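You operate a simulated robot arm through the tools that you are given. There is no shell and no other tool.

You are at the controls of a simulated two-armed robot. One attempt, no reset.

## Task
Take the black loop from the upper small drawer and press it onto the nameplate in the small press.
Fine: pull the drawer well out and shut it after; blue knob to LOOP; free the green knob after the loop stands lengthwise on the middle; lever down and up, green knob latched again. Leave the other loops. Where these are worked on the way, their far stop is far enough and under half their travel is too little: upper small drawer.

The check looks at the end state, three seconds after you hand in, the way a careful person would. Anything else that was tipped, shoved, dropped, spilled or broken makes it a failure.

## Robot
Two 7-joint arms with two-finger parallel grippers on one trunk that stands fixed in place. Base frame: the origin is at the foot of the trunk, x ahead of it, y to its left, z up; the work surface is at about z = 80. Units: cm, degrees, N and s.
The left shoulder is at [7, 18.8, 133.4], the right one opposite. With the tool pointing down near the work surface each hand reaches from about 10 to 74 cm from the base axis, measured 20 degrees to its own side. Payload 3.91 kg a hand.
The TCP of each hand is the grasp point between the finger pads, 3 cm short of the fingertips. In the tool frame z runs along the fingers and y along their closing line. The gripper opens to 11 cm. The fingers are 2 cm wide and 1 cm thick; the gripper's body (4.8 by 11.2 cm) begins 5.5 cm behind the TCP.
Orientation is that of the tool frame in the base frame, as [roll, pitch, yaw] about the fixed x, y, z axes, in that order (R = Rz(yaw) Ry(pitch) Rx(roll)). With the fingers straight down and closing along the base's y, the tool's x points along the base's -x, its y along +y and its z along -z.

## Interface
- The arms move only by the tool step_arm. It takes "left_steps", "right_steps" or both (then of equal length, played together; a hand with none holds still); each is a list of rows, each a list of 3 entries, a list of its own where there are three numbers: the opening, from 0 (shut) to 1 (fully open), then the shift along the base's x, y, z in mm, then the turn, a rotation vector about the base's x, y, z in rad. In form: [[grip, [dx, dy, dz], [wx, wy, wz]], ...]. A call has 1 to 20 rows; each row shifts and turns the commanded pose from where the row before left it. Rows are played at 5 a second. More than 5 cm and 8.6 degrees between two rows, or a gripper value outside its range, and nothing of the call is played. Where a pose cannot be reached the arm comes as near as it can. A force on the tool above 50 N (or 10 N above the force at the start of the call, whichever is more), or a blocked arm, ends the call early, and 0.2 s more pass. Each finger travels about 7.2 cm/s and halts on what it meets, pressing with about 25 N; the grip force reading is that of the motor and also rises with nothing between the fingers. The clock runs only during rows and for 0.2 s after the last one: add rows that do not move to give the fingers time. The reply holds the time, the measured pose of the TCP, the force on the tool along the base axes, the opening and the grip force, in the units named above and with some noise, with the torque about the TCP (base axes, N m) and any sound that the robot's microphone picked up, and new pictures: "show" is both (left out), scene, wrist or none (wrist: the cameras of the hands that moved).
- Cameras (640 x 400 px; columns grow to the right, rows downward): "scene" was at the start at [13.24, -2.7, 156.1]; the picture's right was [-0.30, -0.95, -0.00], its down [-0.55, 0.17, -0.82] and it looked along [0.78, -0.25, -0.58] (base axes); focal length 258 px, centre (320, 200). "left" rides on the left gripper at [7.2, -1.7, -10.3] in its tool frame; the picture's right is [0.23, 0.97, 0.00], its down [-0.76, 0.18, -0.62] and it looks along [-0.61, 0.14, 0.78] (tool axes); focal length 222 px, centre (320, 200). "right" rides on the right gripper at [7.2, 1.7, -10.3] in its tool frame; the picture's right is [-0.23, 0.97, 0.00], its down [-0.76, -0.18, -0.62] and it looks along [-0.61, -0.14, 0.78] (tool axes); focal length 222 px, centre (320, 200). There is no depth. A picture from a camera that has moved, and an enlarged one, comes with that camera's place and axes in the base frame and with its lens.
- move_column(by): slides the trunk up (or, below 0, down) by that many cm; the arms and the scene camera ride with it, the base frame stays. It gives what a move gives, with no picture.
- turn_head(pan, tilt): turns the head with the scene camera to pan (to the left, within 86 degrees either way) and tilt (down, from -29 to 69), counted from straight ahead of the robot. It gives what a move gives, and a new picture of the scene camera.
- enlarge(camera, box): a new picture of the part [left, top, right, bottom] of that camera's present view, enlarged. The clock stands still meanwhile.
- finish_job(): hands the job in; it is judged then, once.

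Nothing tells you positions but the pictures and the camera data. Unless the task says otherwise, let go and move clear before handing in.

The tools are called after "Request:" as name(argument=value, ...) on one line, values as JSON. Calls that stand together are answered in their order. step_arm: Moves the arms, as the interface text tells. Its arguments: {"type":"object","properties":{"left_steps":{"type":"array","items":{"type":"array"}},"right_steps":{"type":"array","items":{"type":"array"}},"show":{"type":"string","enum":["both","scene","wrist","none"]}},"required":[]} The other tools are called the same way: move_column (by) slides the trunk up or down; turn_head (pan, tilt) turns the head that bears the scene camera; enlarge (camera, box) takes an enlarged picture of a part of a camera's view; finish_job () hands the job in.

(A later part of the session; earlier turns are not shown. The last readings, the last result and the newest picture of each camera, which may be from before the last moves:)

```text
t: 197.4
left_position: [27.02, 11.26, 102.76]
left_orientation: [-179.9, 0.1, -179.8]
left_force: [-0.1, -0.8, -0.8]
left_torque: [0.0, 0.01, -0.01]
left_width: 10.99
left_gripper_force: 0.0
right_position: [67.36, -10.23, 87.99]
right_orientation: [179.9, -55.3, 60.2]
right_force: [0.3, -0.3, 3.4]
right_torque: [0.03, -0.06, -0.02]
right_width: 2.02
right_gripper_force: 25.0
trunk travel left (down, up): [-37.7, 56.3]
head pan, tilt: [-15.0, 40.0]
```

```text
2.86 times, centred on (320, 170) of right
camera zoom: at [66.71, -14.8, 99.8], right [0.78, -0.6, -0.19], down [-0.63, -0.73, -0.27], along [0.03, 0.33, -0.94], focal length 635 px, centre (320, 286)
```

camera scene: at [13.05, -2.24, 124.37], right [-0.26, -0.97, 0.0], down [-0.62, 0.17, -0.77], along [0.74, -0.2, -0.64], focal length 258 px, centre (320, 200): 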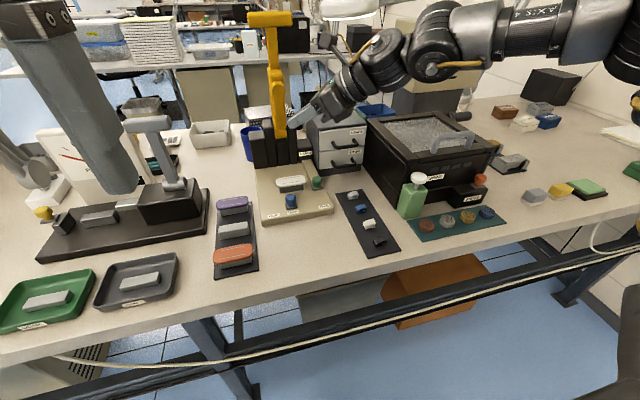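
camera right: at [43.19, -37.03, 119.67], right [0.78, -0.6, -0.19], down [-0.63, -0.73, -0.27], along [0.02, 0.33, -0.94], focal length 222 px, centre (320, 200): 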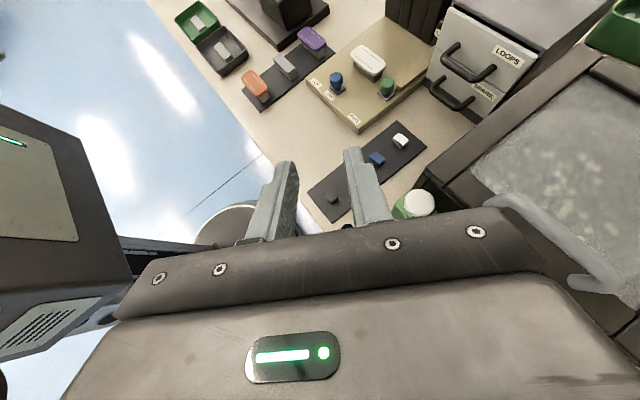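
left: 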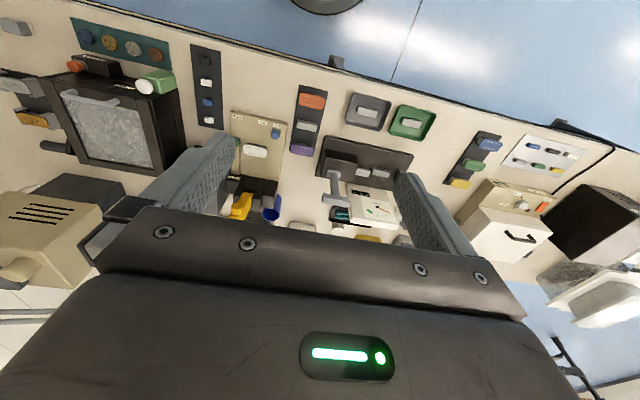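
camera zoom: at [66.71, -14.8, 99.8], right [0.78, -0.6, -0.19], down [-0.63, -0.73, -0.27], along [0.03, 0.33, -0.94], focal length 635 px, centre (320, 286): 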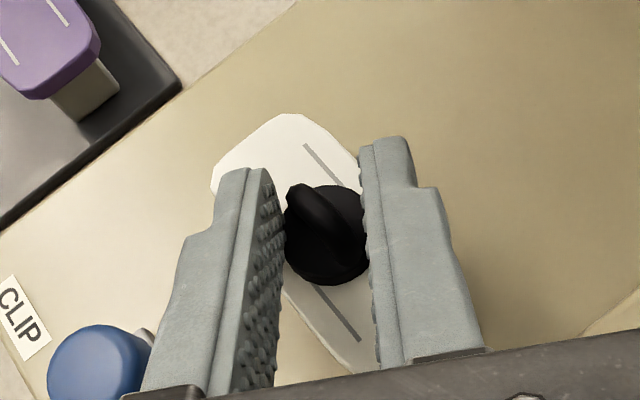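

Request:
step_arm(right_steps=[[0.22, [0, 0, 0], [0, 0, 0]], [0.27, [0, 0, 0], [0, 0, 0]], [0.27, [0, 0, 0], [0, 0, 0]]], show="none")

Request:
move_column(by=6)

Request:
enlarge(camera="scene", box=[260, 90, 350, 170])

Request:
enlarge(camera="right", box=[220, 100, 420, 240])

```text
t: 198.2
left_position: [27.11, 11.41, 102.84]
left_orientation: [-179.9, 0.0, -179.8]
left_force: [0.5, 0.6, 0.0]
left_torque: [0.02, 0.01, -0.04]
left_width: 11.0
left_gripper_force: 0.1
right_position: [67.25, -10.17, 87.96]
right_orientation: [-180.0, -55.3, 60.1]
right_force: [-0.2, 0.1, -1.1]
right_torque: [-0.01, -0.02, -0.01]
right_width: 3.0
right_gripper_force: 0.0
trunk travel left (down, up): [-37.7, 56.3]
head pan, tilt: [-15.0, 40.0]
```

```text
t: 199.2
left_position: [27.14, 11.24, 108.92]
left_orientation: [-179.9, 0.0, -179.8]
left_force: [-0.2, -0.1, 0.8]
left_torque: [0.01, -0.02, 0.02]
left_width: 11.0
left_gripper_force: 0.0
right_position: [67.37, -10.16, 93.86]
right_orientation: [179.9, -55.3, 60.1]
right_force: [-0.3, 0.1, 0.7]
right_torque: [-0.01, 0.0, -0.01]
right_width: 2.99
right_gripper_force: 0.1
trunk travel left (down, up): [-43.7, 50.3]
head pan, tilt: [-15.0, 40.0]
```

```text
5.00 times, centred on (305, 130) of scene
camera zoom: at [13.09, -2.24, 114.67], right [-0.26, -0.97, 0.0], down [-0.62, 0.17, -0.77], along [0.74, -0.2, -0.64], focal length 1292 px, centre (395, 550)
```

zoom: 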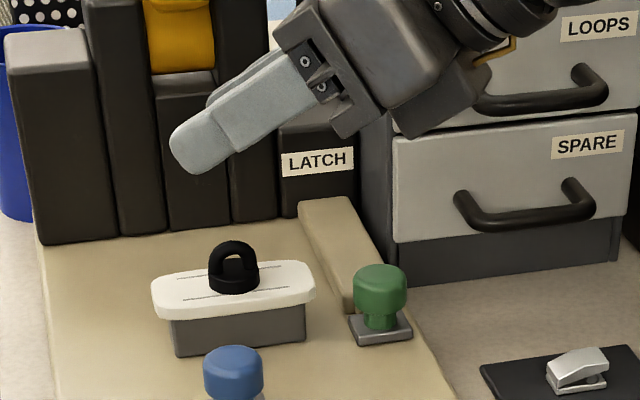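

```text
2.86 times, centred on (320, 170) of right
camera zoom: at [66.77, -14.8, 105.67], right [0.78, -0.6, -0.19], down [-0.63, -0.73, -0.27], along [0.02, 0.33, -0.94], focal length 635 px, centre (320, 286)
```

zoom: 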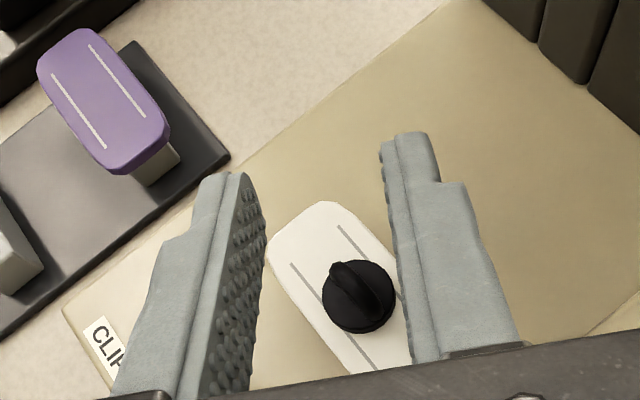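

Request:
move_column(by=8)

Request:
step_arm(right_steps=[[0.42, [-10, -25, 0], [0, 0, 0]], [0.42, [-6, -25, 0], [0.1, -0.058, 0]], [0.42, [-3, -24, 0], [0.1, -0.058, 0]], [0.42, [-2, -4, 0], [0.1, -0.058, 0]], [0.42, [0, 0, 0], [0, 0, 0]]], show="none")

Request:
enlarge(camera="right", box=[200, 100, 440, 260])

```text
t: 200.4
left_position: [27.07, 11.26, 116.84]
left_orientation: [-180.0, 0.0, -179.8]
left_force: [-0.6, 0.0, -0.2]
left_torque: [-0.04, 0.01, -0.01]
left_width: 11.0
left_gripper_force: 0.2
right_position: [67.4, -10.34, 101.78]
right_orientation: [-180.0, -55.2, 60.0]
right_force: [0.2, 0.1, -0.1]
right_torque: [-0.03, 0.01, -0.03]
right_width: 2.96
right_gripper_force: 0.0
trunk travel left (down, up): [-51.7, 42.3]
head pan, tilt: [-15.0, 40.0]
```

```text
t: 201.6
left_position: [27.13, 11.35, 116.79]
left_orientation: [-179.9, -0.1, -179.8]
left_force: [0.1, -0.6, -1.3]
left_torque: [-0.02, 0.02, -0.01]
left_width: 10.98
left_gripper_force: 0.0
right_position: [65.26, -18.01, 101.96]
right_orientation: [179.7, -75.3, 60.3]
right_force: [0.2, 0.2, 0.0]
right_torque: [-0.01, 0.02, -0.01]
right_width: 4.63
right_gripper_force: 0.0
trunk travel left (down, up): [-51.7, 42.3]
head pan, tilt: [-15.0, 40.0]
```

```text
2.50 times, centred on (320, 180) of right
camera zoom: at [62.74, -25.84, 111.61], right [0.82, -0.54, -0.22], down [-0.55, -0.6, -0.58], along [0.18, 0.59, -0.79], focal length 555 px, centre (320, 250)
```

zoom: 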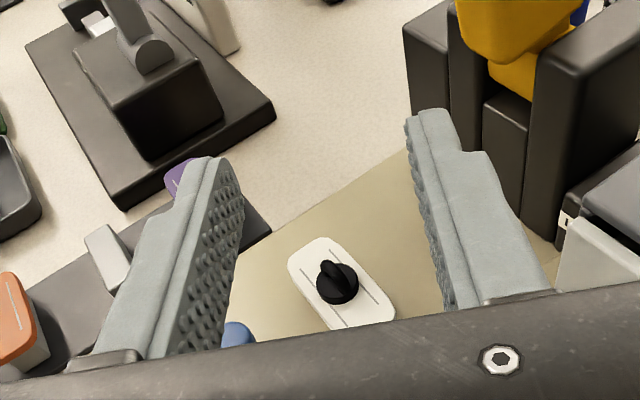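

Request:
move_column(by=-10.5)

Request:
enlarge(camera="right", box=[200, 120, 440, 280])

Request:
enlarge(camera="scene", box=[250, 80, 370, 170])

```text
t: 202.9
left_position: [26.52, 11.73, 106.62]
left_orientation: [-179.6, 0.4, -179.8]
left_force: [0.1, -0.4, 0.0]
left_torque: [-0.02, -0.02, -0.01]
left_width: 10.98
left_gripper_force: 0.1
right_position: [65.04, -17.58, 94.5]
right_orientation: [170.4, -77.0, 69.4]
right_force: [-0.3, 0.8, 0.3]
right_torque: [0.02, 0.01, 0.0]
right_width: 4.61
right_gripper_force: 0.1
trunk travel left (down, up): [-41.2, 52.8]
head pan, tilt: [-15.0, 40.0]
```

```text
2.50 times, centred on (320, 200) of right
camera zoom: at [61.97, -25.48, 103.89], right [0.82, -0.54, -0.18], down [-0.52, -0.6, -0.61], along [0.22, 0.6, -0.77], focal length 555 px, centre (320, 200)
```

zoom: 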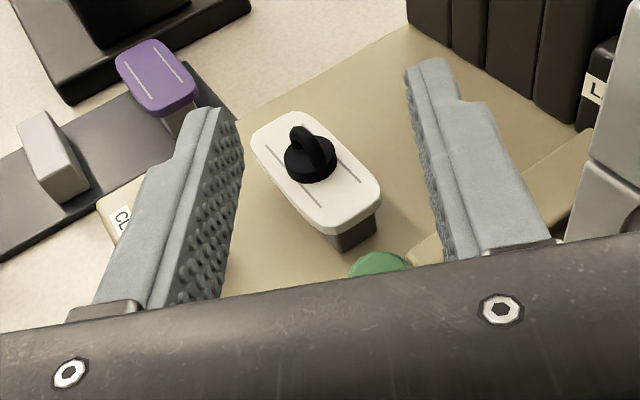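

```text
4.44 times, centred on (310, 125) of scene
camera zoom: at [12.42, -1.76, 112.42], right [-0.26, -0.97, 0.0], down [-0.62, 0.16, -0.77], along [0.74, -0.2, -0.64], focal length 1148 px, centre (364, 533)
```

zoom: 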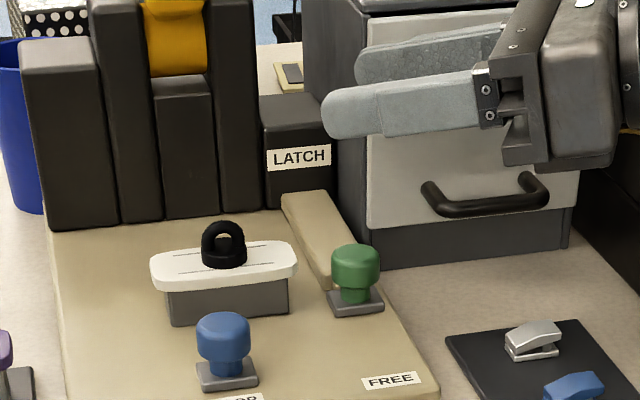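

The column move met resistance on the arm (probably the wrist near the bottle or machine), so I'm raising at once and checking the bottle.

Request:
move_column(by=8)

Request:
turn_head(pan=-32, tilt=42)

```text
t: 204.1
left_position: [27.08, 11.32, 114.16]
left_orientation: [-179.9, 0.0, -179.9]
left_force: [0.7, 1.5, 0.2]
left_torque: [0.01, 0.03, 0.01]
left_width: 11.0
left_gripper_force: 0.0
right_position: [65.22, -18.15, 99.42]
right_orientation: [-180.0, -74.9, 60.0]
right_force: [-0.5, 0.2, -0.7]
right_torque: [0.0, 0.01, -0.02]
right_width: 4.6
right_gripper_force: 0.0
trunk travel left (down, up): [-49.2, 44.8]
head pan, tilt: [-15.0, 40.0]
```

```text
t: 204.9
left_position: [27.23, 11.32, 114.41]
left_orientation: [-180.0, 0.0, -179.8]
left_force: [-0.2, -0.5, -0.3]
left_torque: [-0.02, -0.01, 0.03]
left_width: 10.98
left_gripper_force: 0.2
right_position: [65.31, -18.03, 99.37]
right_orientation: [179.8, -75.1, 60.5]
right_force: [0.0, -0.1, -1.1]
right_torque: [-0.01, -0.02, -0.01]
right_width: 4.62
right_gripper_force: 0.2
trunk travel left (down, up): [-49.2, 44.8]
head pan, tilt: [-32.0, 42.0]
camera scene: at [11.94, -4.47, 119.88], right [-0.53, -0.85, 0.0], down [-0.57, 0.35, -0.74], along [0.63, -0.39, -0.67], focal length 258 px, centre (320, 200)
```

scene: 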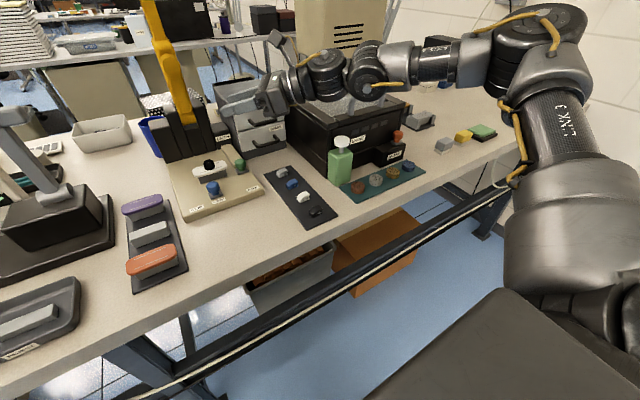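

Request:
enlarge(camera="scene", box=[200, 40, 440, 220])

```text
2.22 times, centred on (320, 130) of scene
camera zoom: at [11.94, -4.47, 119.88], right [-0.53, -0.85, 0.0], down [-0.57, 0.35, -0.74], along [0.63, -0.39, -0.67], focal length 574 px, centre (320, 356)
```

zoom: 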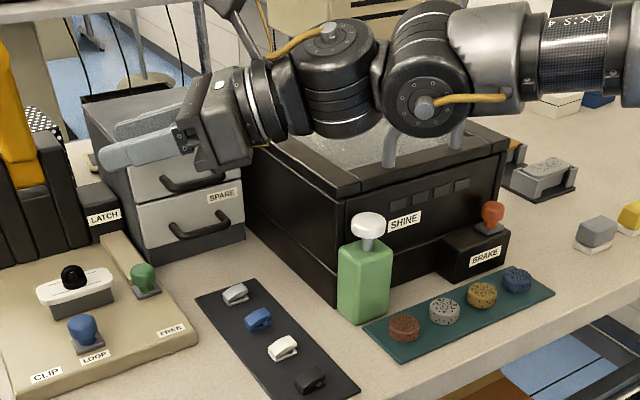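

Request:
move_column(by=8)

Request:
step_arm(right_steps=[[0.31, [0, 0, 0], [0, 0, -0.131]], [0.31, [0, 0, 0], [0, 0, -0.131]], [0.31, [0, 0, 0], [0, 0, -0.131]], [0.31, [0, 0, 0], [0, 0, -0.131]], [0.31, [-2, 5, 0], [-0.058, 0.1, 0]], [0.31, [-2, 5, 0], [-0.058, 0.1, 0]], [0.31, [0, 3, 0], [-0.058, 0.1, 0]], [0.31, [0, 0, 0], [0, 0, 0]]], show="none")

Request:
turn_head(pan=-18, tilt=42)

Request:
enlarge(camera="right", box=[200, 100, 440, 260])

```text
t: 206.1
left_position: [27.16, 11.26, 122.37]
left_orientation: [-179.8, 0.0, -179.9]
left_force: [-0.1, -0.6, -0.6]
left_torque: [0.02, 0.01, -0.01]
left_width: 10.98
left_gripper_force: 0.2
right_position: [65.27, -18.03, 107.44]
right_orientation: [179.6, -75.1, 60.2]
right_force: [-0.3, 0.4, -0.3]
right_torque: [-0.04, 0.05, -0.01]
right_width: 4.59
right_gripper_force: 0.0
trunk travel left (down, up): [-57.2, 36.8]
head pan, tilt: [-32.0, 42.0]
```

```text
t: 207.9
left_position: [27.07, 11.43, 122.35]
left_orientation: [-180.0, 0.0, -179.8]
left_force: [-1.1, 0.2, 1.5]
left_torque: [0.0, -0.01, -0.01]
left_width: 10.99
left_gripper_force: 0.1
right_position: [64.86, -16.66, 107.47]
right_orientation: [179.9, -55.3, 30.2]
right_force: [-0.3, 0.0, 0.1]
right_torque: [-0.01, 0.04, 0.0]
right_width: 3.4
right_gripper_force: 0.1
trunk travel left (down, up): [-57.2, 36.8]
head pan, tilt: [-32.0, 42.0]
```

```text
t: 208.6
left_position: [27.23, 11.28, 122.25]
left_orientation: [-179.9, 0.1, -179.8]
left_force: [-0.7, -0.2, 0.1]
left_torque: [0.0, 0.01, -0.02]
left_width: 10.99
left_gripper_force: 0.0
right_position: [64.91, -16.84, 107.57]
right_orientation: [179.9, -55.3, 30.2]
right_force: [0.0, 0.3, 0.9]
right_torque: [-0.01, 0.03, -0.01]
right_width: 3.4
right_gripper_force: 0.1
trunk travel left (down, up): [-57.2, 36.8]
head pan, tilt: [-18.0, 42.0]
camera scene: at [12.8, -2.64, 127.88], right [-0.31, -0.95, 0.0], down [-0.64, 0.21, -0.74], along [0.71, -0.23, -0.67], focal length 258 px, centre (320, 200)
```

scene: 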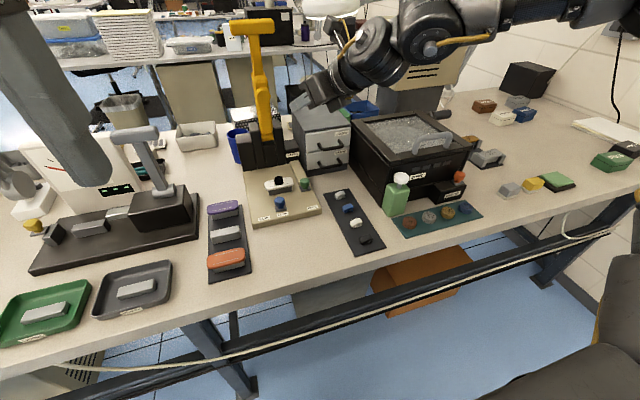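

```text
2.50 times, centred on (320, 180) of right
camera zoom: at [62.03, -20.34, 119.28], right [0.38, -0.91, -0.19], down [-0.91, -0.32, -0.27], along [0.19, 0.27, -0.94], focal length 555 px, centre (320, 250)
```

zoom: 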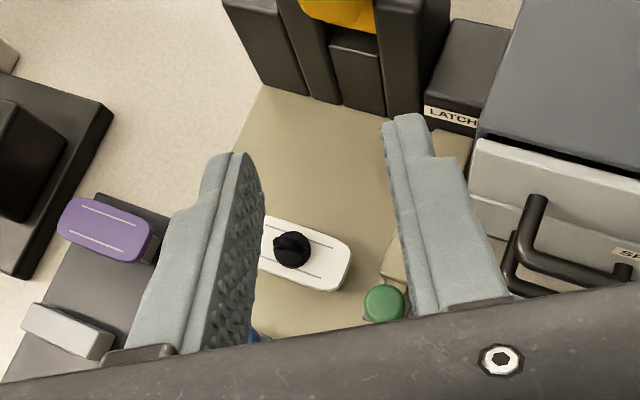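

Request:
move_column(by=-10)

Request:
move_column(by=-6.5)

Request:
enlarge(camera="right", box=[200, 100, 440, 260])

Request:
enlarge(camera="scene", box=[250, 50, 410, 170])

```text
t: 210.0
left_position: [27.12, 11.3, 112.32]
left_orientation: [-179.9, 0.0, -179.8]
left_force: [-0.9, -0.1, 0.9]
left_torque: [-0.01, 0.01, 0.01]
left_width: 11.0
left_gripper_force: 0.0
right_position: [64.93, -16.71, 97.53]
right_orientation: [179.8, -55.1, 30.2]
right_force: [-0.7, 0.0, 0.4]
right_torque: [0.0, -0.04, -0.02]
right_width: 3.39
right_gripper_force: 0.1
trunk travel left (down, up): [-47.2, 46.8]
head pan, tilt: [-18.0, 42.0]
```

```text
t: 211.0
left_position: [27.13, 11.34, 105.9]
left_orientation: [-179.9, 0.0, -179.7]
left_force: [-0.4, -0.2, -0.6]
left_torque: [-0.02, 0.01, -0.01]
left_width: 11.01
left_gripper_force: 0.0
right_position: [64.81, -16.72, 90.92]
right_orientation: [179.8, -55.2, 30.2]
right_force: [0.4, 0.5, 0.2]
right_torque: [0.0, 0.0, 0.01]
right_width: 3.42
right_gripper_force: 0.0
trunk travel left (down, up): [-40.7, 53.3]
head pan, tilt: [-18.0, 42.0]
```

```text
2.50 times, centred on (320, 180) of right
camera zoom: at [62.0, -20.33, 102.81], right [0.38, -0.91, -0.18], down [-0.91, -0.32, -0.27], along [0.19, 0.27, -0.94], focal length 555 px, centre (320, 250)
```

zoom: 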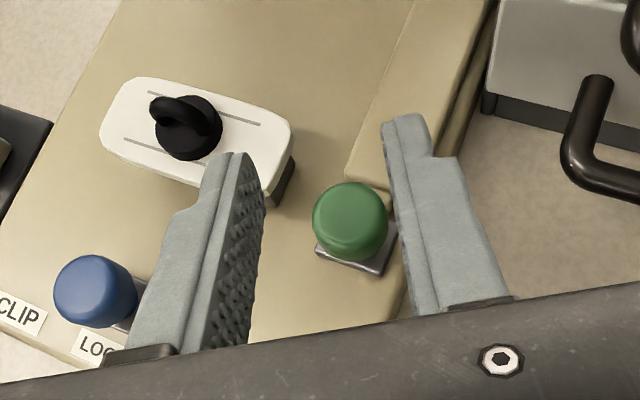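

```text
3.33 times, centred on (330, 110) of scene
camera zoom: at [12.77, -2.63, 111.39], right [-0.31, -0.95, 0.0], down [-0.64, 0.21, -0.74], along [0.71, -0.23, -0.67], focal length 861 px, centre (287, 500)
```

zoom: 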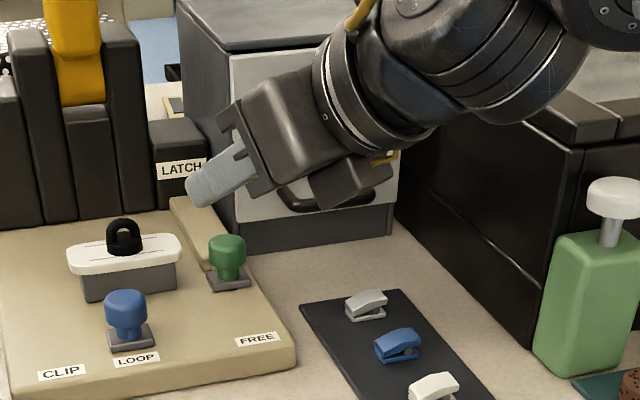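

Request:
step_arm(right_steps=[[0.31, [1.6, -2.7, 0], [0, 0, 0]], [0.31, [0, 0, 0], [0, 0, 0]]], show="none")

Request:
move_column(by=-3.2)

Request:
enlarge(camera="right", box=[200, 100, 440, 260])

Request:
enlarge(camera="scene", box=[260, 60, 360, 140])

```text
t: 211.6
left_position: [27.06, 11.47, 105.88]
left_orientation: [-179.9, 0.0, -179.8]
left_force: [-0.6, -0.5, 0.0]
left_torque: [-0.01, 0.03, -0.02]
left_width: 11.02
left_gripper_force: 0.0
right_position: [65.07, -17.02, 90.86]
right_orientation: [179.8, -55.2, 30.2]
right_force: [-0.3, 0.2, 0.0]
right_torque: [0.0, -0.01, 0.01]
right_width: 3.41
right_gripper_force: 0.1
trunk travel left (down, up): [-40.7, 53.3]
head pan, tilt: [-18.0, 42.0]
```

```text
t: 212.4
left_position: [27.03, 11.35, 102.7]
left_orientation: [-179.9, 0.0, -179.8]
left_force: [0.4, 0.8, 0.3]
left_torque: [0.0, 0.0, 0.01]
left_width: 11.0
left_gripper_force: 0.1
right_position: [64.89, -17.13, 87.77]
right_orientation: [179.8, -55.1, 30.2]
right_force: [-0.5, 0.3, 0.2]
right_torque: [-0.01, -0.02, 0.01]
right_width: 3.41
right_gripper_force: 0.0
trunk travel left (down, up): [-37.5, 56.5]
head pan, tilt: [-18.0, 42.0]
```

```text
2.50 times, centred on (320, 180) of right
camera zoom: at [62.15, -20.59, 99.58], right [0.38, -0.91, -0.18], down [-0.91, -0.32, -0.27], along [0.19, 0.27, -0.94], focal length 555 px, centre (320, 250)
```

zoom: 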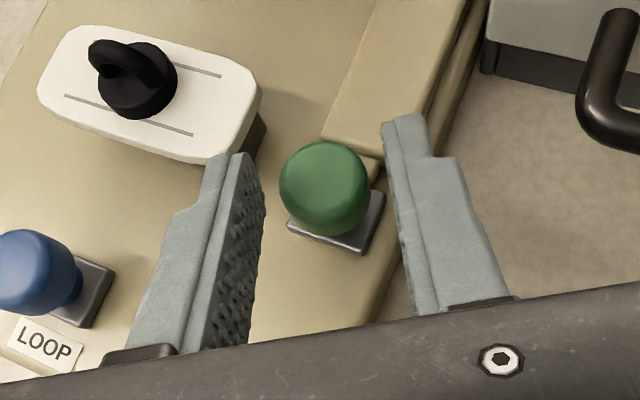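

```text
5.00 times, centred on (310, 100) of scene
camera zoom: at [12.77, -2.62, 108.18], right [-0.31, -0.95, 0.0], down [-0.64, 0.21, -0.74], along [0.71, -0.23, -0.67], focal length 1292 px, centre (370, 700)
```

zoom: 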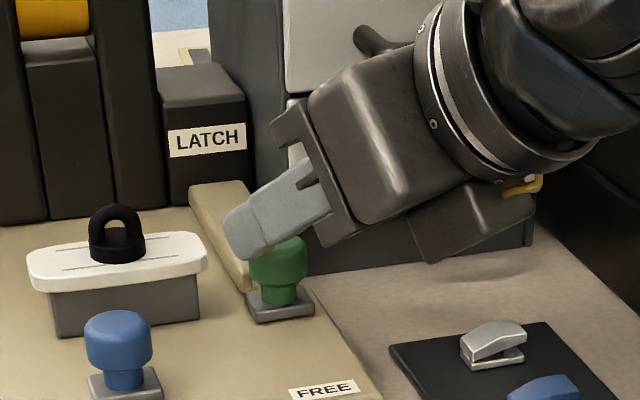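

Request:
step_arm(right_steps=[[0.285, [-2.5, -1.5, 0], [0, 0, 0]], [0.285, [0, 0, 0], [0, 0, 0]]], show="none")

Request:
move_column(by=-1.5)

Request:
enlarge(camera="right", box=[200, 100, 440, 260])

```text
t: 213.0
left_position: [27.12, 11.34, 102.59]
left_orientation: [-179.8, 0.0, -179.8]
left_force: [0.4, -0.1, -0.1]
left_torque: [0.0, 0.03, 0.0]
left_width: 10.98
left_gripper_force: 0.0
right_position: [64.71, -17.18, 87.62]
right_orientation: [179.8, -55.3, 30.2]
right_force: [-0.4, 0.4, 0.2]
right_torque: [-0.01, 0.0, 0.01]
right_width: 3.15
right_gripper_force: 0.0
trunk travel left (down, up): [-37.5, 56.5]
head pan, tilt: [-18.0, 42.0]
```

```text
t: 213.6
left_position: [27.1, 11.16, 101.16]
left_orientation: [-179.9, -0.1, -179.8]
left_force: [0.3, 0.4, 0.3]
left_torque: [0.0, 0.0, -0.01]
left_width: 11.0
left_gripper_force: 0.1
right_position: [64.66, -17.31, 86.23]
right_orientation: [179.8, -55.2, 30.1]
right_force: [-0.4, 0.7, 0.5]
right_torque: [0.01, -0.04, -0.03]
right_width: 3.13
right_gripper_force: 0.1
trunk travel left (down, up): [-36.0, 58.0]
head pan, tilt: [-18.0, 42.0]
```

```text
2.50 times, centred on (320, 180) of right
camera zoom: at [61.84, -20.79, 98.05], right [0.38, -0.91, -0.18], down [-0.91, -0.32, -0.27], along [0.19, 0.27, -0.94], focal length 555 px, centre (320, 250)
```

zoom: 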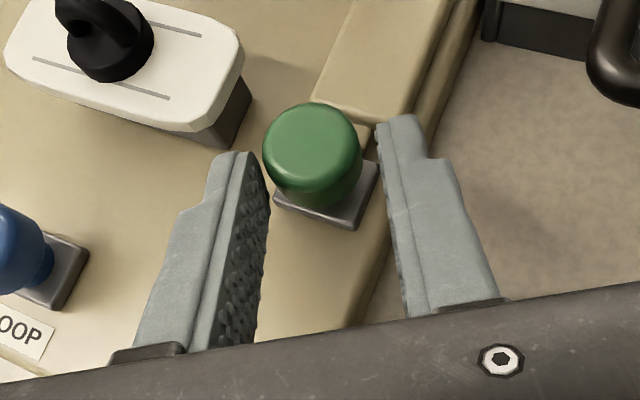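

Request:
step_arm(right_steps=[[0.25, [2, 1.2, 0], [0, 0, 0]], [0.2, [0, 0, 0], [0, 0, 0]], [0.15, [0, 0, 0], [0, 0, 0]], [0.15, [0, 0, 0], [0, 0, 0]]], show="none")

Request:
enlarge(camera="right", box=[200, 100, 440, 260])

```text
t: 214.6
left_position: [27.01, 11.38, 101.14]
left_orientation: [-179.8, 0.1, -179.8]
left_force: [-0.7, -0.3, 0.5]
left_torque: [-0.03, -0.04, 0.01]
left_width: 10.99
left_gripper_force: 0.1
right_position: [64.83, -16.89, 86.25]
right_orientation: [179.8, -55.2, 30.4]
right_force: [-8.5, 5.7, 0.3]
right_torque: [0.25, 0.14, 0.33]
right_width: 2.56
right_gripper_force: 44.9
trunk travel left (down, up): [-36.0, 58.0]
head pan, tilt: [-18.0, 42.0]
```

```text
2.50 times, centred on (320, 180) of right
camera zoom: at [61.99, -20.51, 98.06], right [0.38, -0.91, -0.18], down [-0.91, -0.32, -0.27], along [0.19, 0.27, -0.94], focal length 555 px, centre (320, 250)
```

zoom: 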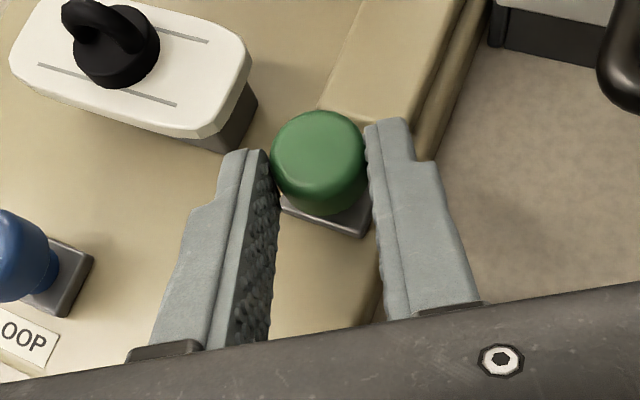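

Request:
step_arm(right_steps=[[0.15, [-5, 0, 0], [0, 0, 0]], [0.15, [-5, 0, 0], [0, 0, 0]], [0.15, [-5, 0, 0], [0, 0, 0]], [0.15, [-5, 0, 0], [0, 0, 0]]], show="none")

Request:
enlarge(camera="right", box=[200, 100, 440, 260])

Request:
enlarge(camera="scene", box=[240, 40, 380, 140])

```text
t: 215.6
left_position: [27.15, 11.48, 101.2]
left_orientation: [-179.8, -0.1, -179.7]
left_force: [-0.2, -0.3, 0.4]
left_torque: [0.02, -0.03, 0.0]
left_width: 11.04
left_gripper_force: 0.0
right_position: [62.91, -16.87, 86.32]
right_orientation: [179.8, -55.2, 30.3]
right_force: [0.2, 11.1, -0.7]
right_torque: [0.56, -0.33, 0.34]
right_width: 2.54
right_gripper_force: 45.0
trunk travel left (down, up): [-36.0, 58.0]
head pan, tilt: [-18.0, 42.0]
```

```text
2.50 times, centred on (320, 180) of right
camera zoom: at [60.09, -20.51, 98.07], right [0.38, -0.91, -0.18], down [-0.91, -0.32, -0.27], along [0.19, 0.27, -0.94], focal length 555 px, centre (320, 250)
```

zoom: 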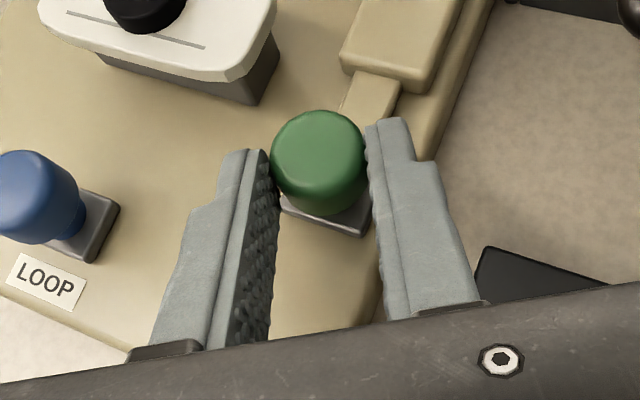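

```text
4.00 times, centred on (310, 90) of scene
camera zoom: at [12.8, -2.48, 106.68], right [-0.31, -0.95, 0.0], down [-0.64, 0.21, -0.74], along [0.71, -0.23, -0.67], focal length 1034 px, centre (360, 640)
```

zoom: 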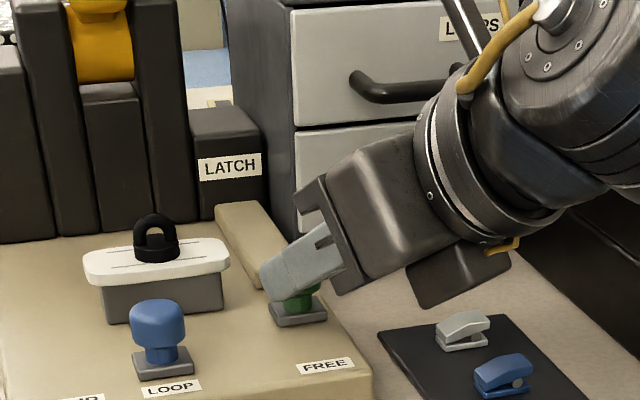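

Request:
step_arm(right_steps=[[0.15, [-5, 1, 0], [0, 0, 0]], [0.15, [-5, 1, 0], [0, 0, 0]], [0.15, [-5, 0, 0], [0, 0, 0]], [0.15, [-5, 0, 0], [0, 0, 0]]], show="none")

Request:
enlarge(camera="scene", box=[240, 40, 380, 140])

```text
t: 216.6
left_position: [27.39, 11.29, 101.0]
left_orientation: [-180.0, -0.2, -179.9]
left_force: [1.0, -0.2, 0.1]
left_torque: [0.01, 0.02, 0.02]
left_width: 10.99
left_gripper_force: 0.0
right_position: [61.38, -17.18, 86.06]
right_orientation: [179.8, -55.5, 29.7]
right_force: [37.9, -1.9, 9.0]
right_torque: [-0.05, -0.62, -0.55]
right_width: 2.41
right_gripper_force: 44.7
trunk travel left (down, up): [-36.0, 58.0]
head pan, tilt: [-18.0, 42.0]
```

```text
4.00 times, centred on (310, 90) of scene
camera zoom: at [13.2, -2.64, 106.64], right [-0.31, -0.95, 0.0], down [-0.64, 0.21, -0.74], along [0.7, -0.23, -0.67], focal length 1034 px, centre (360, 640)
```

zoom: 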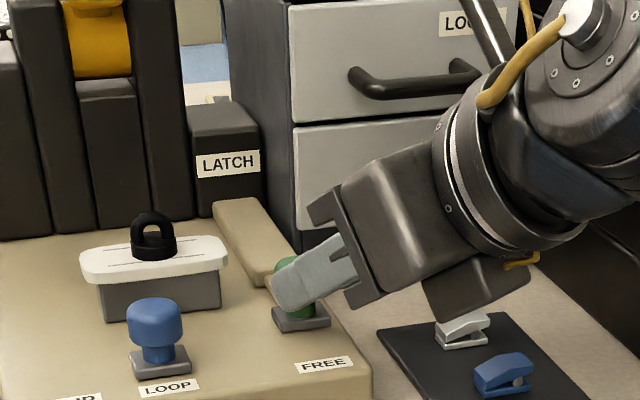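

Request:
step_arm(right_steps=[[0.15, [5, 0, 0], [0, 0, 0]], [0.15, [3, 0, 0], [0, 0, 0]]], show="none")

Request:
enlarge(camera="right", box=[200, 100, 440, 260])

Request:
enlarge(camera="scene", box=[240, 40, 380, 140])

```text
t: 217.2
left_position: [27.06, 11.22, 101.21]
left_orientation: [179.9, 0.1, -179.9]
left_force: [0.1, 0.0, 0.5]
left_torque: [0.0, 0.01, 0.04]
left_width: 11.0
left_gripper_force: 0.0
right_position: [61.66, -17.27, 86.13]
right_orientation: [179.9, -55.1, 30.0]
right_force: [-0.8, -24.1, 11.4]
right_torque: [-0.6, 0.61, -0.47]
right_width: 2.41
right_gripper_force: 45.2
trunk travel left (down, up): [-36.0, 58.0]
head pan, tilt: [-18.0, 42.0]
```

```text
2.50 times, centred on (320, 180) of right
camera zoom: at [58.83, -20.84, 98.02], right [0.37, -0.91, -0.19], down [-0.91, -0.32, -0.27], along [0.18, 0.27, -0.95], focal length 555 px, centre (320, 250)
```

zoom: 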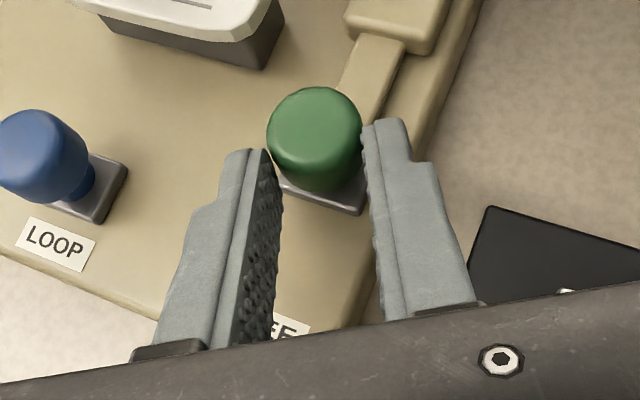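

```text
4.00 times, centred on (310, 90) of scene
camera zoom: at [12.61, -2.91, 106.7], right [-0.31, -0.95, 0.0], down [-0.63, 0.21, -0.74], along [0.71, -0.23, -0.67], focal length 1034 px, centre (360, 640)
```

zoom: 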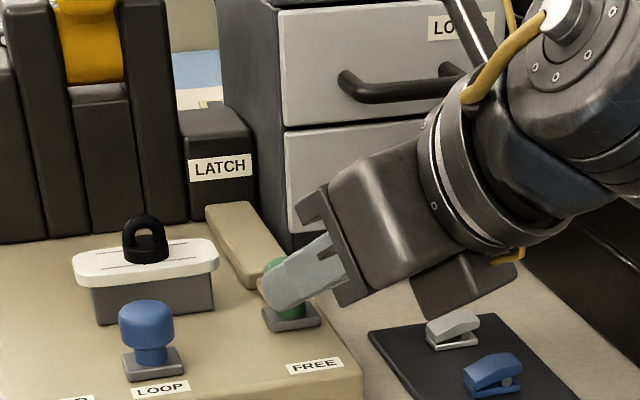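

Request:
step_arm(right_steps=[[0.29, [0, 0, 0], [0, 0, 0]], [0.29, [0, 0, 0], [0, 0, 0]]], show="none")

Request:
enlarge(camera="right", box=[200, 100, 440, 260])

```text
t: 217.8
left_position: [27.08, 11.26, 101.12]
left_orientation: [-180.0, 0.0, -179.8]
left_force: [0.8, 0.1, -0.5]
left_torque: [0.0, 0.05, 0.0]
left_width: 11.0
left_gripper_force: 0.0
right_position: [61.55, -16.81, 86.27]
right_orientation: [179.8, -55.2, 30.3]
right_force: [0.7, -0.7, -0.3]
right_torque: [-0.03, 0.0, -0.06]
right_width: 3.24
right_gripper_force: 0.4
trunk travel left (down, up): [-36.0, 58.0]
head pan, tilt: [-18.0, 42.0]
```

```text
2.50 times, centred on (320, 180) of right
camera zoom: at [58.88, -20.41, 98.07], right [0.38, -0.91, -0.19], down [-0.91, -0.32, -0.27], along [0.18, 0.27, -0.94], focal length 555 px, centre (320, 250)
```

zoom: 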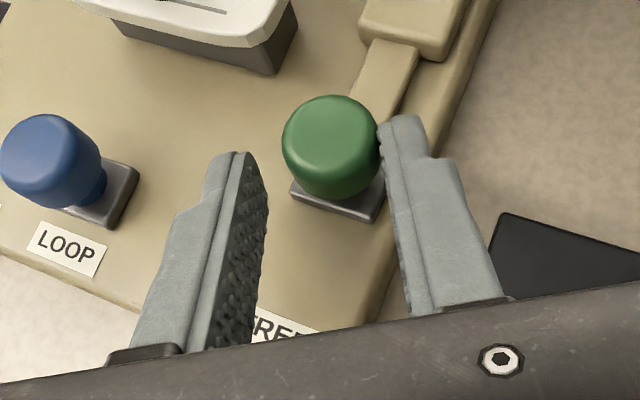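

Request:
step_arm(right_steps=[[0.3, [3, -5, 0], [0, 0, 0]], [0.3, [4, 2, 0], [0, 0, 0]], [0.25, [0, 0, 0], [0, 0, 0]], [0.15, [0, 0, 0], [0, 0, 0]], [0.15, [0, 0, 0], [0, 0, 0]]], show="none")

Request:
step_arm(right_steps=[[0.15, [-4, 0, 0], [0, 0, 0]]], show="none")

Request:
step_arm(right_steps=[[0.15, [-4, 0, 0], [0, 0, 0]]], show="none")

Request:
enlarge(camera="right", box=[200, 100, 440, 260])

```text
t: 219.0
left_position: [27.17, 11.46, 101.21]
left_orientation: [-179.8, 0.0, -179.8]
left_force: [0.7, 0.7, 0.3]
left_torque: [0.0, 0.01, -0.03]
left_width: 11.0
left_gripper_force: 0.0
right_position: [62.4, -16.97, 86.25]
right_orientation: [179.8, -55.2, 30.4]
right_force: [-1.4, 8.1, -2.0]
right_torque: [0.37, -0.17, 0.38]
right_width: 2.57
right_gripper_force: 44.4
trunk travel left (down, up): [-36.0, 58.0]
head pan, tilt: [-18.0, 42.0]
```

```text
t: 219.4
left_position: [27.15, 11.49, 101.03]
left_orientation: [-179.9, 0.0, -179.9]
left_force: [0.3, 0.0, 0.8]
left_torque: [-0.02, 0.01, 0.0]
left_width: 10.99
left_gripper_force: 0.0
right_position: [62.07, -16.86, 86.33]
right_orientation: [179.9, -55.2, 30.4]
right_force: [0.1, 12.0, -2.0]
right_torque: [0.27, 0.06, 0.09]
right_width: 2.54
right_gripper_force: 44.9
trunk travel left (down, up): [-36.0, 58.0]
head pan, tilt: [-18.0, 42.0]
```

```text
t: 219.8
left_position: [27.49, 11.6, 101.03]
left_orientation: [-179.8, -0.3, -179.8]
left_force: [-0.2, 0.3, 0.6]
left_torque: [-0.02, -0.02, -0.03]
left_width: 10.97
left_gripper_force: 0.0
right_position: [62.06, -16.92, 86.24]
right_orientation: [179.8, -55.2, 30.3]
right_force: [25.1, 20.5, 0.1]
right_torque: [0.22, -0.11, 0.01]
right_width: 2.52
right_gripper_force: 44.4
trunk travel left (down, up): [-36.0, 58.0]
head pan, tilt: [-18.0, 42.0]
```

```text
2.50 times, centred on (320, 180) of right
camera zoom: at [59.19, -20.49, 98.09], right [0.38, -0.91, -0.18], down [-0.91, -0.32, -0.27], along [0.19, 0.27, -0.94], focal length 555 px, centre (320, 250)
```

zoom: 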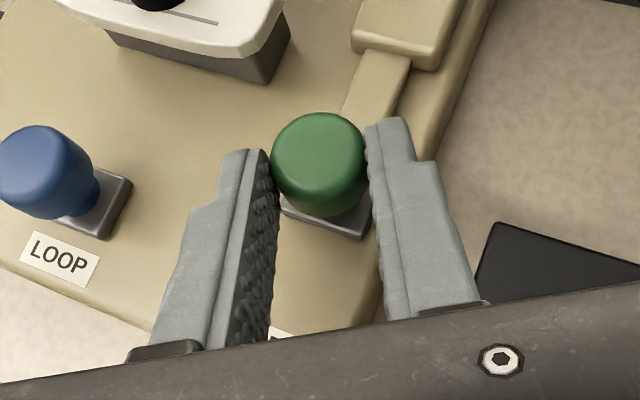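

Request:
step_arm(right_steps=[[0.15, [4, 1.5, 0], [0, 0, 0]], [0.29, [0, 0, 0], [0, 0, 0]], [0.31, [0, 0, 0], [0, 0, 0]], [0.31, [0, 0, 0], [0, 0, 0]]], show="none")

Request:
move_column(by=20)

Request:
turn_head(pan=-10, tilt=35)

Request:
enlarge(camera="scene", box=[230, 60, 410, 240])

```text
t: 220.8
left_position: [27.19, 11.31, 101.19]
left_orientation: [-179.9, 0.0, -179.8]
left_force: [-0.2, 0.1, -0.7]
left_torque: [0.02, 0.01, 0.02]
left_width: 10.99
left_gripper_force: 0.0
right_position: [61.93, -17.15, 86.2]
right_orientation: [179.8, -55.1, 30.2]
right_force: [0.5, 0.5, -0.2]
right_torque: [0.01, 0.01, 0.0]
right_width: 3.41
right_gripper_force: 0.0
trunk travel left (down, up): [-36.0, 58.0]
head pan, tilt: [-18.0, 42.0]
```

```text
t: 223.0
left_position: [27.22, 11.4, 121.2]
left_orientation: [-179.9, 0.0, -179.8]
left_force: [0.2, -1.0, 0.4]
left_torque: [-0.01, -0.01, 0.03]
left_width: 11.01
left_gripper_force: 0.1
right_position: [61.92, -17.11, 106.28]
right_orientation: [179.9, -55.2, 30.1]
right_force: [0.7, 0.0, -1.0]
right_torque: [0.03, -0.07, -0.04]
right_width: 3.42
right_gripper_force: 0.1
trunk travel left (down, up): [-56.0, 38.0]
head pan, tilt: [-18.0, 42.0]
```

```text
t: 223.7
left_position: [27.16, 11.27, 121.06]
left_orientation: [-179.9, 0.0, -179.8]
left_force: [0.8, 0.1, -0.6]
left_torque: [-0.01, -0.01, -0.01]
left_width: 10.98
left_gripper_force: 0.0
right_position: [62.08, -17.01, 106.25]
right_orientation: [179.8, -55.1, 30.2]
right_force: [0.3, 0.5, -0.1]
right_torque: [-0.01, -0.01, -0.03]
right_width: 3.42
right_gripper_force: 0.1
trunk travel left (down, up): [-56.0, 38.0]
head pan, tilt: [-10.0, 35.0]
camera scene: at [13.52, -1.57, 127.72], right [-0.17, -0.98, 0.0], down [-0.57, 0.1, -0.82], along [0.81, -0.14, -0.57], focal length 258 px, centre (320, 200)
```

scene: 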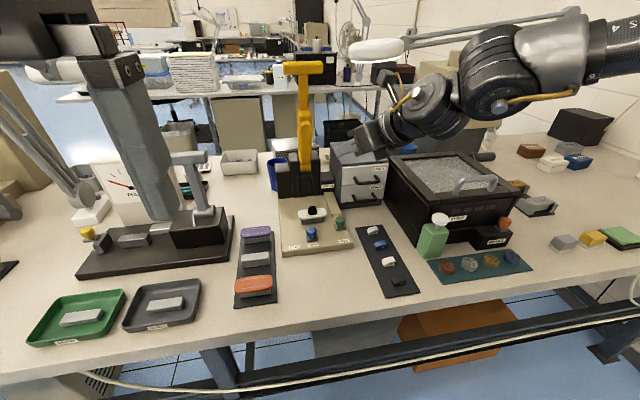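

```text
2.22 times, centred on (320, 150) of scene
camera zoom: at [13.52, -1.57, 127.72], right [-0.17, -0.98, 0.0], down [-0.57, 0.1, -0.82], along [0.81, -0.14, -0.57], focal length 574 px, centre (320, 311)
```

zoom: 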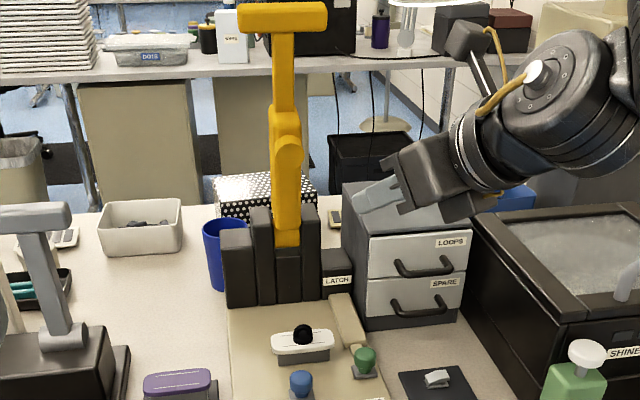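

Request:
move_column(by=10)

Request:
step_arm(right_steps=[[0.31, [0, -10, 0], [0, 0, 0.105]], [0.31, [0, -10, 0], [0, 0, 0.105]], [0.31, [0, 0, 0], [0.0896, -0.0996, 0]], [0.31, [0, 0, 0], [0.0896, -0.0996, 0]], [0.31, [0, 0, 0], [0.0896, -0.0996, 0]], [0.31, [0, 0, 0], [0.104, 0.0936, -0.0297]], [0.31, [0, 0, 0], [0.104, 0.0936, -0.0297]], [0.31, [0, 0, 0], [0.104, 0.0936, -0.0297]], [0.31, [0, 0, 0], [0.104, 0.0936, -0.0297]], [0.31, [0, 0, 0], [0.104, 0.0936, -0.0297]], [0.31, [0, 0, 0], [0.104, 0.0936, -0.0297]], [0.31, [0, 0, 0], [0.104, 0.0936, -0.0297]], [0.31, [0, 0, 0], [0.104, 0.0936, -0.0297]], [0.31, [0, 0, 0], [0.104, 0.0936, -0.0297]], [0.31, [0, 0, 0], [0.104, 0.0936, -0.0297]], [0.31, [0, 0, 0], [0.104, 0.0936, -0.0297]]], show="both")

```text
t: 225.0
left_position: [27.2, 11.36, 131.09]
left_orientation: [-179.9, 0.0, -179.8]
left_force: [0.2, -0.3, 0.2]
left_torque: [0.01, -0.02, 0.03]
left_width: 10.99
left_gripper_force: 0.1
right_position: [62.07, -16.96, 116.28]
right_orientation: [179.9, -55.1, 30.3]
right_force: [-0.2, 0.1, 0.2]
right_torque: [-0.03, 0.0, 0.01]
right_width: 3.43
right_gripper_force: 0.0
trunk travel left (down, up): [-66.0, 28.0]
head pan, tilt: [-10.0, 35.0]
```

```text
t: 228.4
left_position: [27.17, 11.35, 131.07]
left_orientation: [-179.9, 0.0, -179.9]
left_force: [0.0, 0.6, -0.6]
left_torque: [0.01, 0.01, 0.0]
left_width: 10.98
left_gripper_force: 0.0
right_position: [62.05, -19.0, 116.29]
right_orientation: [-101.9, 0.0, -48.3]
right_force: [-0.5, 0.6, 0.3]
right_torque: [-0.01, 0.0, -0.02]
right_width: 3.39
right_gripper_force: 0.1
trunk travel left (down, up): [-66.0, 28.0]
head pan, tilt: [-10.0, 35.0]
camera scene: at [13.52, -1.57, 137.73], right [-0.17, -0.98, 0.0], down [-0.56, 0.1, -0.82], along [0.81, -0.14, -0.57], focal length 258 px, centre (320, 200)
camera right: at [59.12, -31.31, 116.75], right [-0.3, 0.04, -0.95], down [-0.93, 0.19, 0.3], along [0.19, 0.98, -0.02], focal length 222 px, centre (320, 200)
```

scene: 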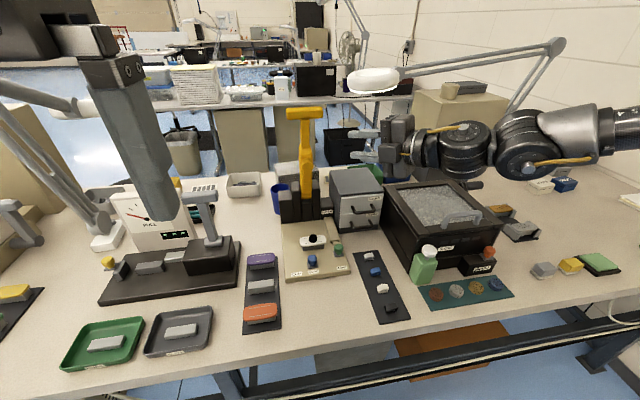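
right: 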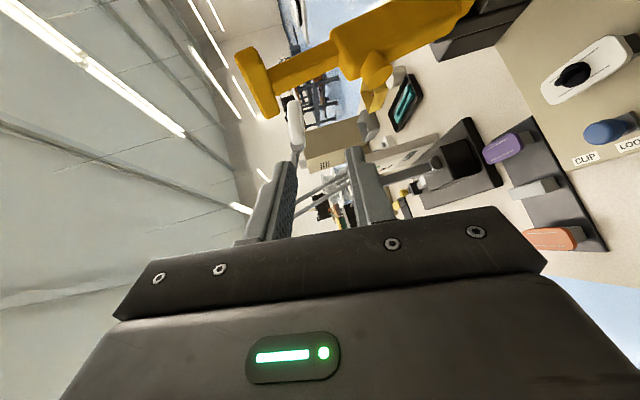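

Request:
step_arm(right_steps=[[0.42, [41, 2, 22], [0, 0, 0]], [0.42, [41, 1, 22], [0, 0, 0]], [0.42, [0, 0, 0], [0, 0, 0]]], show="both")

Request:
enlarge(camera="scene", box=[250, 60, 410, 180])

Request:
enlarge(camera="right", box=[200, 40, 440, 240])

```text
t: 229.2
left_position: [27.05, 11.26, 131.12]
left_orientation: [-179.7, 0.1, -179.8]
left_force: [-0.4, -0.3, -0.7]
left_torque: [0.01, 0.02, 0.0]
left_width: 10.99
left_gripper_force: 0.0
right_position: [70.17, -18.7, 120.81]
right_orientation: [-101.9, -0.1, -48.2]
right_force: [0.5, -0.2, 0.8]
right_torque: [0.03, -0.01, 0.03]
right_width: 4.6
right_gripper_force: 0.1
trunk travel left (down, up): [-66.0, 28.0]
head pan, tilt: [-10.0, 35.0]
camera scene: at [13.41, -1.66, 137.74], right [-0.17, -0.98, 0.0], down [-0.56, 0.1, -0.82], along [0.81, -0.14, -0.57], focal length 258 px, centre (320, 200)
camera right: at [67.25, -31.07, 121.22], right [-0.3, 0.04, -0.95], down [-0.94, 0.19, 0.3], along [0.19, 0.98, -0.02], focal length 222 px, centre (320, 200)
```

scene: 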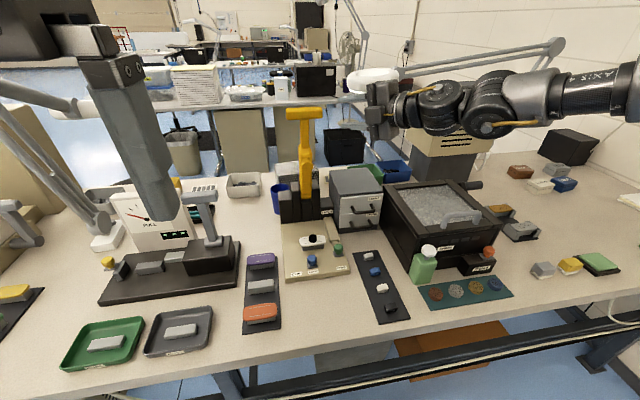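
right: 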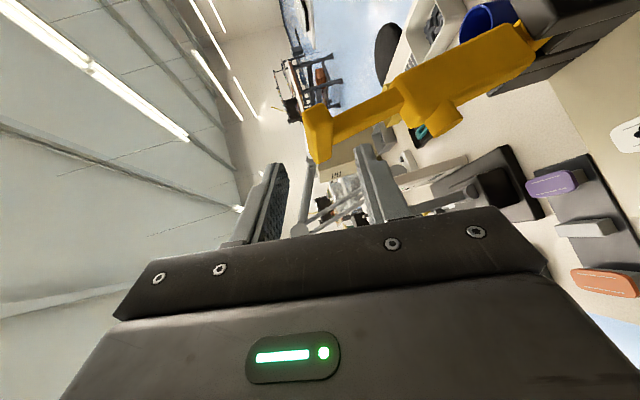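

```text
3.33 times, centred on (330, 120) of scene
camera zoom: at [13.41, -1.66, 137.74], right [-0.17, -0.98, 0.0], down [-0.56, 0.1, -0.82], along [0.81, -0.14, -0.57], focal length 861 px, centre (287, 467)
```

zoom: 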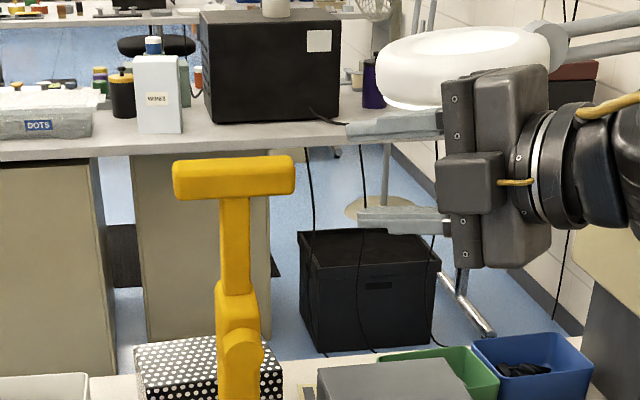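

```text
2.00 times, centred on (320, 140) of right
camera zoom: at [67.25, -31.07, 121.22], right [-0.3, 0.04, -0.95], down [-0.94, 0.19, 0.3], along [0.19, 0.98, -0.02], focal length 444 px, centre (320, 320)
```

zoom: 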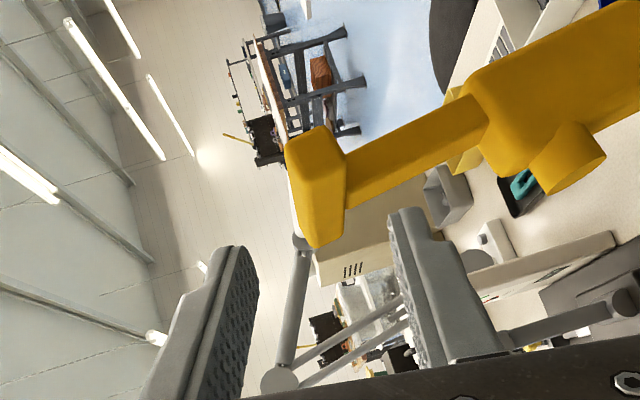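

Request:
step_arm(right_steps=[[0.42, [14.6, 13, -4.1], [0, 0, 0]], [0.42, [14.6, 13, -4.1], [0, 0, 0]]], show="none")

Request:
enlarge(camera="right", box=[200, 40, 440, 240])

Request:
enlarge(camera="scene", box=[270, 70, 390, 160])

```text
t: 229.8
left_position: [27.33, 11.43, 131.11]
left_orientation: [-179.8, -0.1, -179.8]
left_force: [-0.1, 0.0, 0.5]
left_torque: [0.02, -0.01, 0.02]
left_width: 11.01
left_gripper_force: 0.0
right_position: [73.19, -15.94, 119.84]
right_orientation: [-101.9, -0.1, -48.2]
right_force: [0.7, 0.3, -0.2]
right_torque: [-0.02, 0.03, -0.01]
right_width: 4.61
right_gripper_force: 0.0
trunk travel left (down, up): [-66.0, 28.0]
head pan, tilt: [-10.0, 35.0]
```

```text
2.00 times, centred on (320, 140) of right
camera zoom: at [70.33, -28.2, 120.38], right [-0.3, 0.04, -0.95], down [-0.93, 0.19, 0.3], along [0.19, 0.98, -0.02], focal length 444 px, centre (320, 320)
```

zoom: 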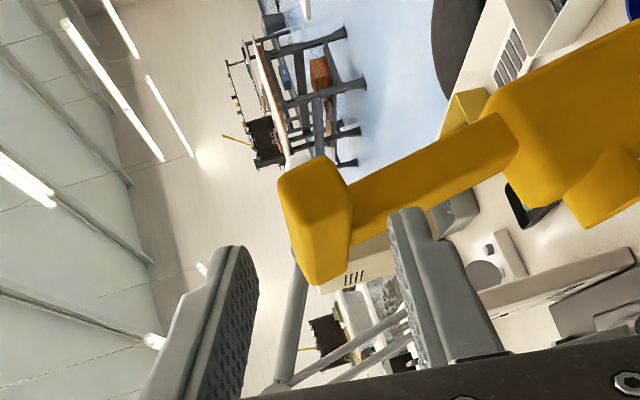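

```text
4.44 times, centred on (330, 115) of scene
camera zoom: at [13.6, -1.53, 137.72], right [-0.17, -0.98, 0.0], down [-0.57, 0.1, -0.82], along [0.81, -0.14, -0.57], focal length 1148 px, centre (276, 578)
```

zoom: 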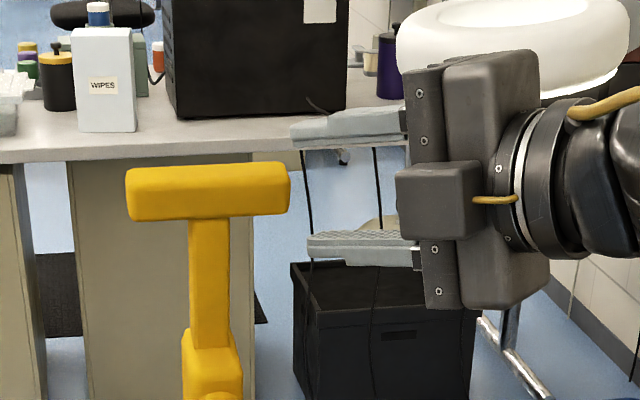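

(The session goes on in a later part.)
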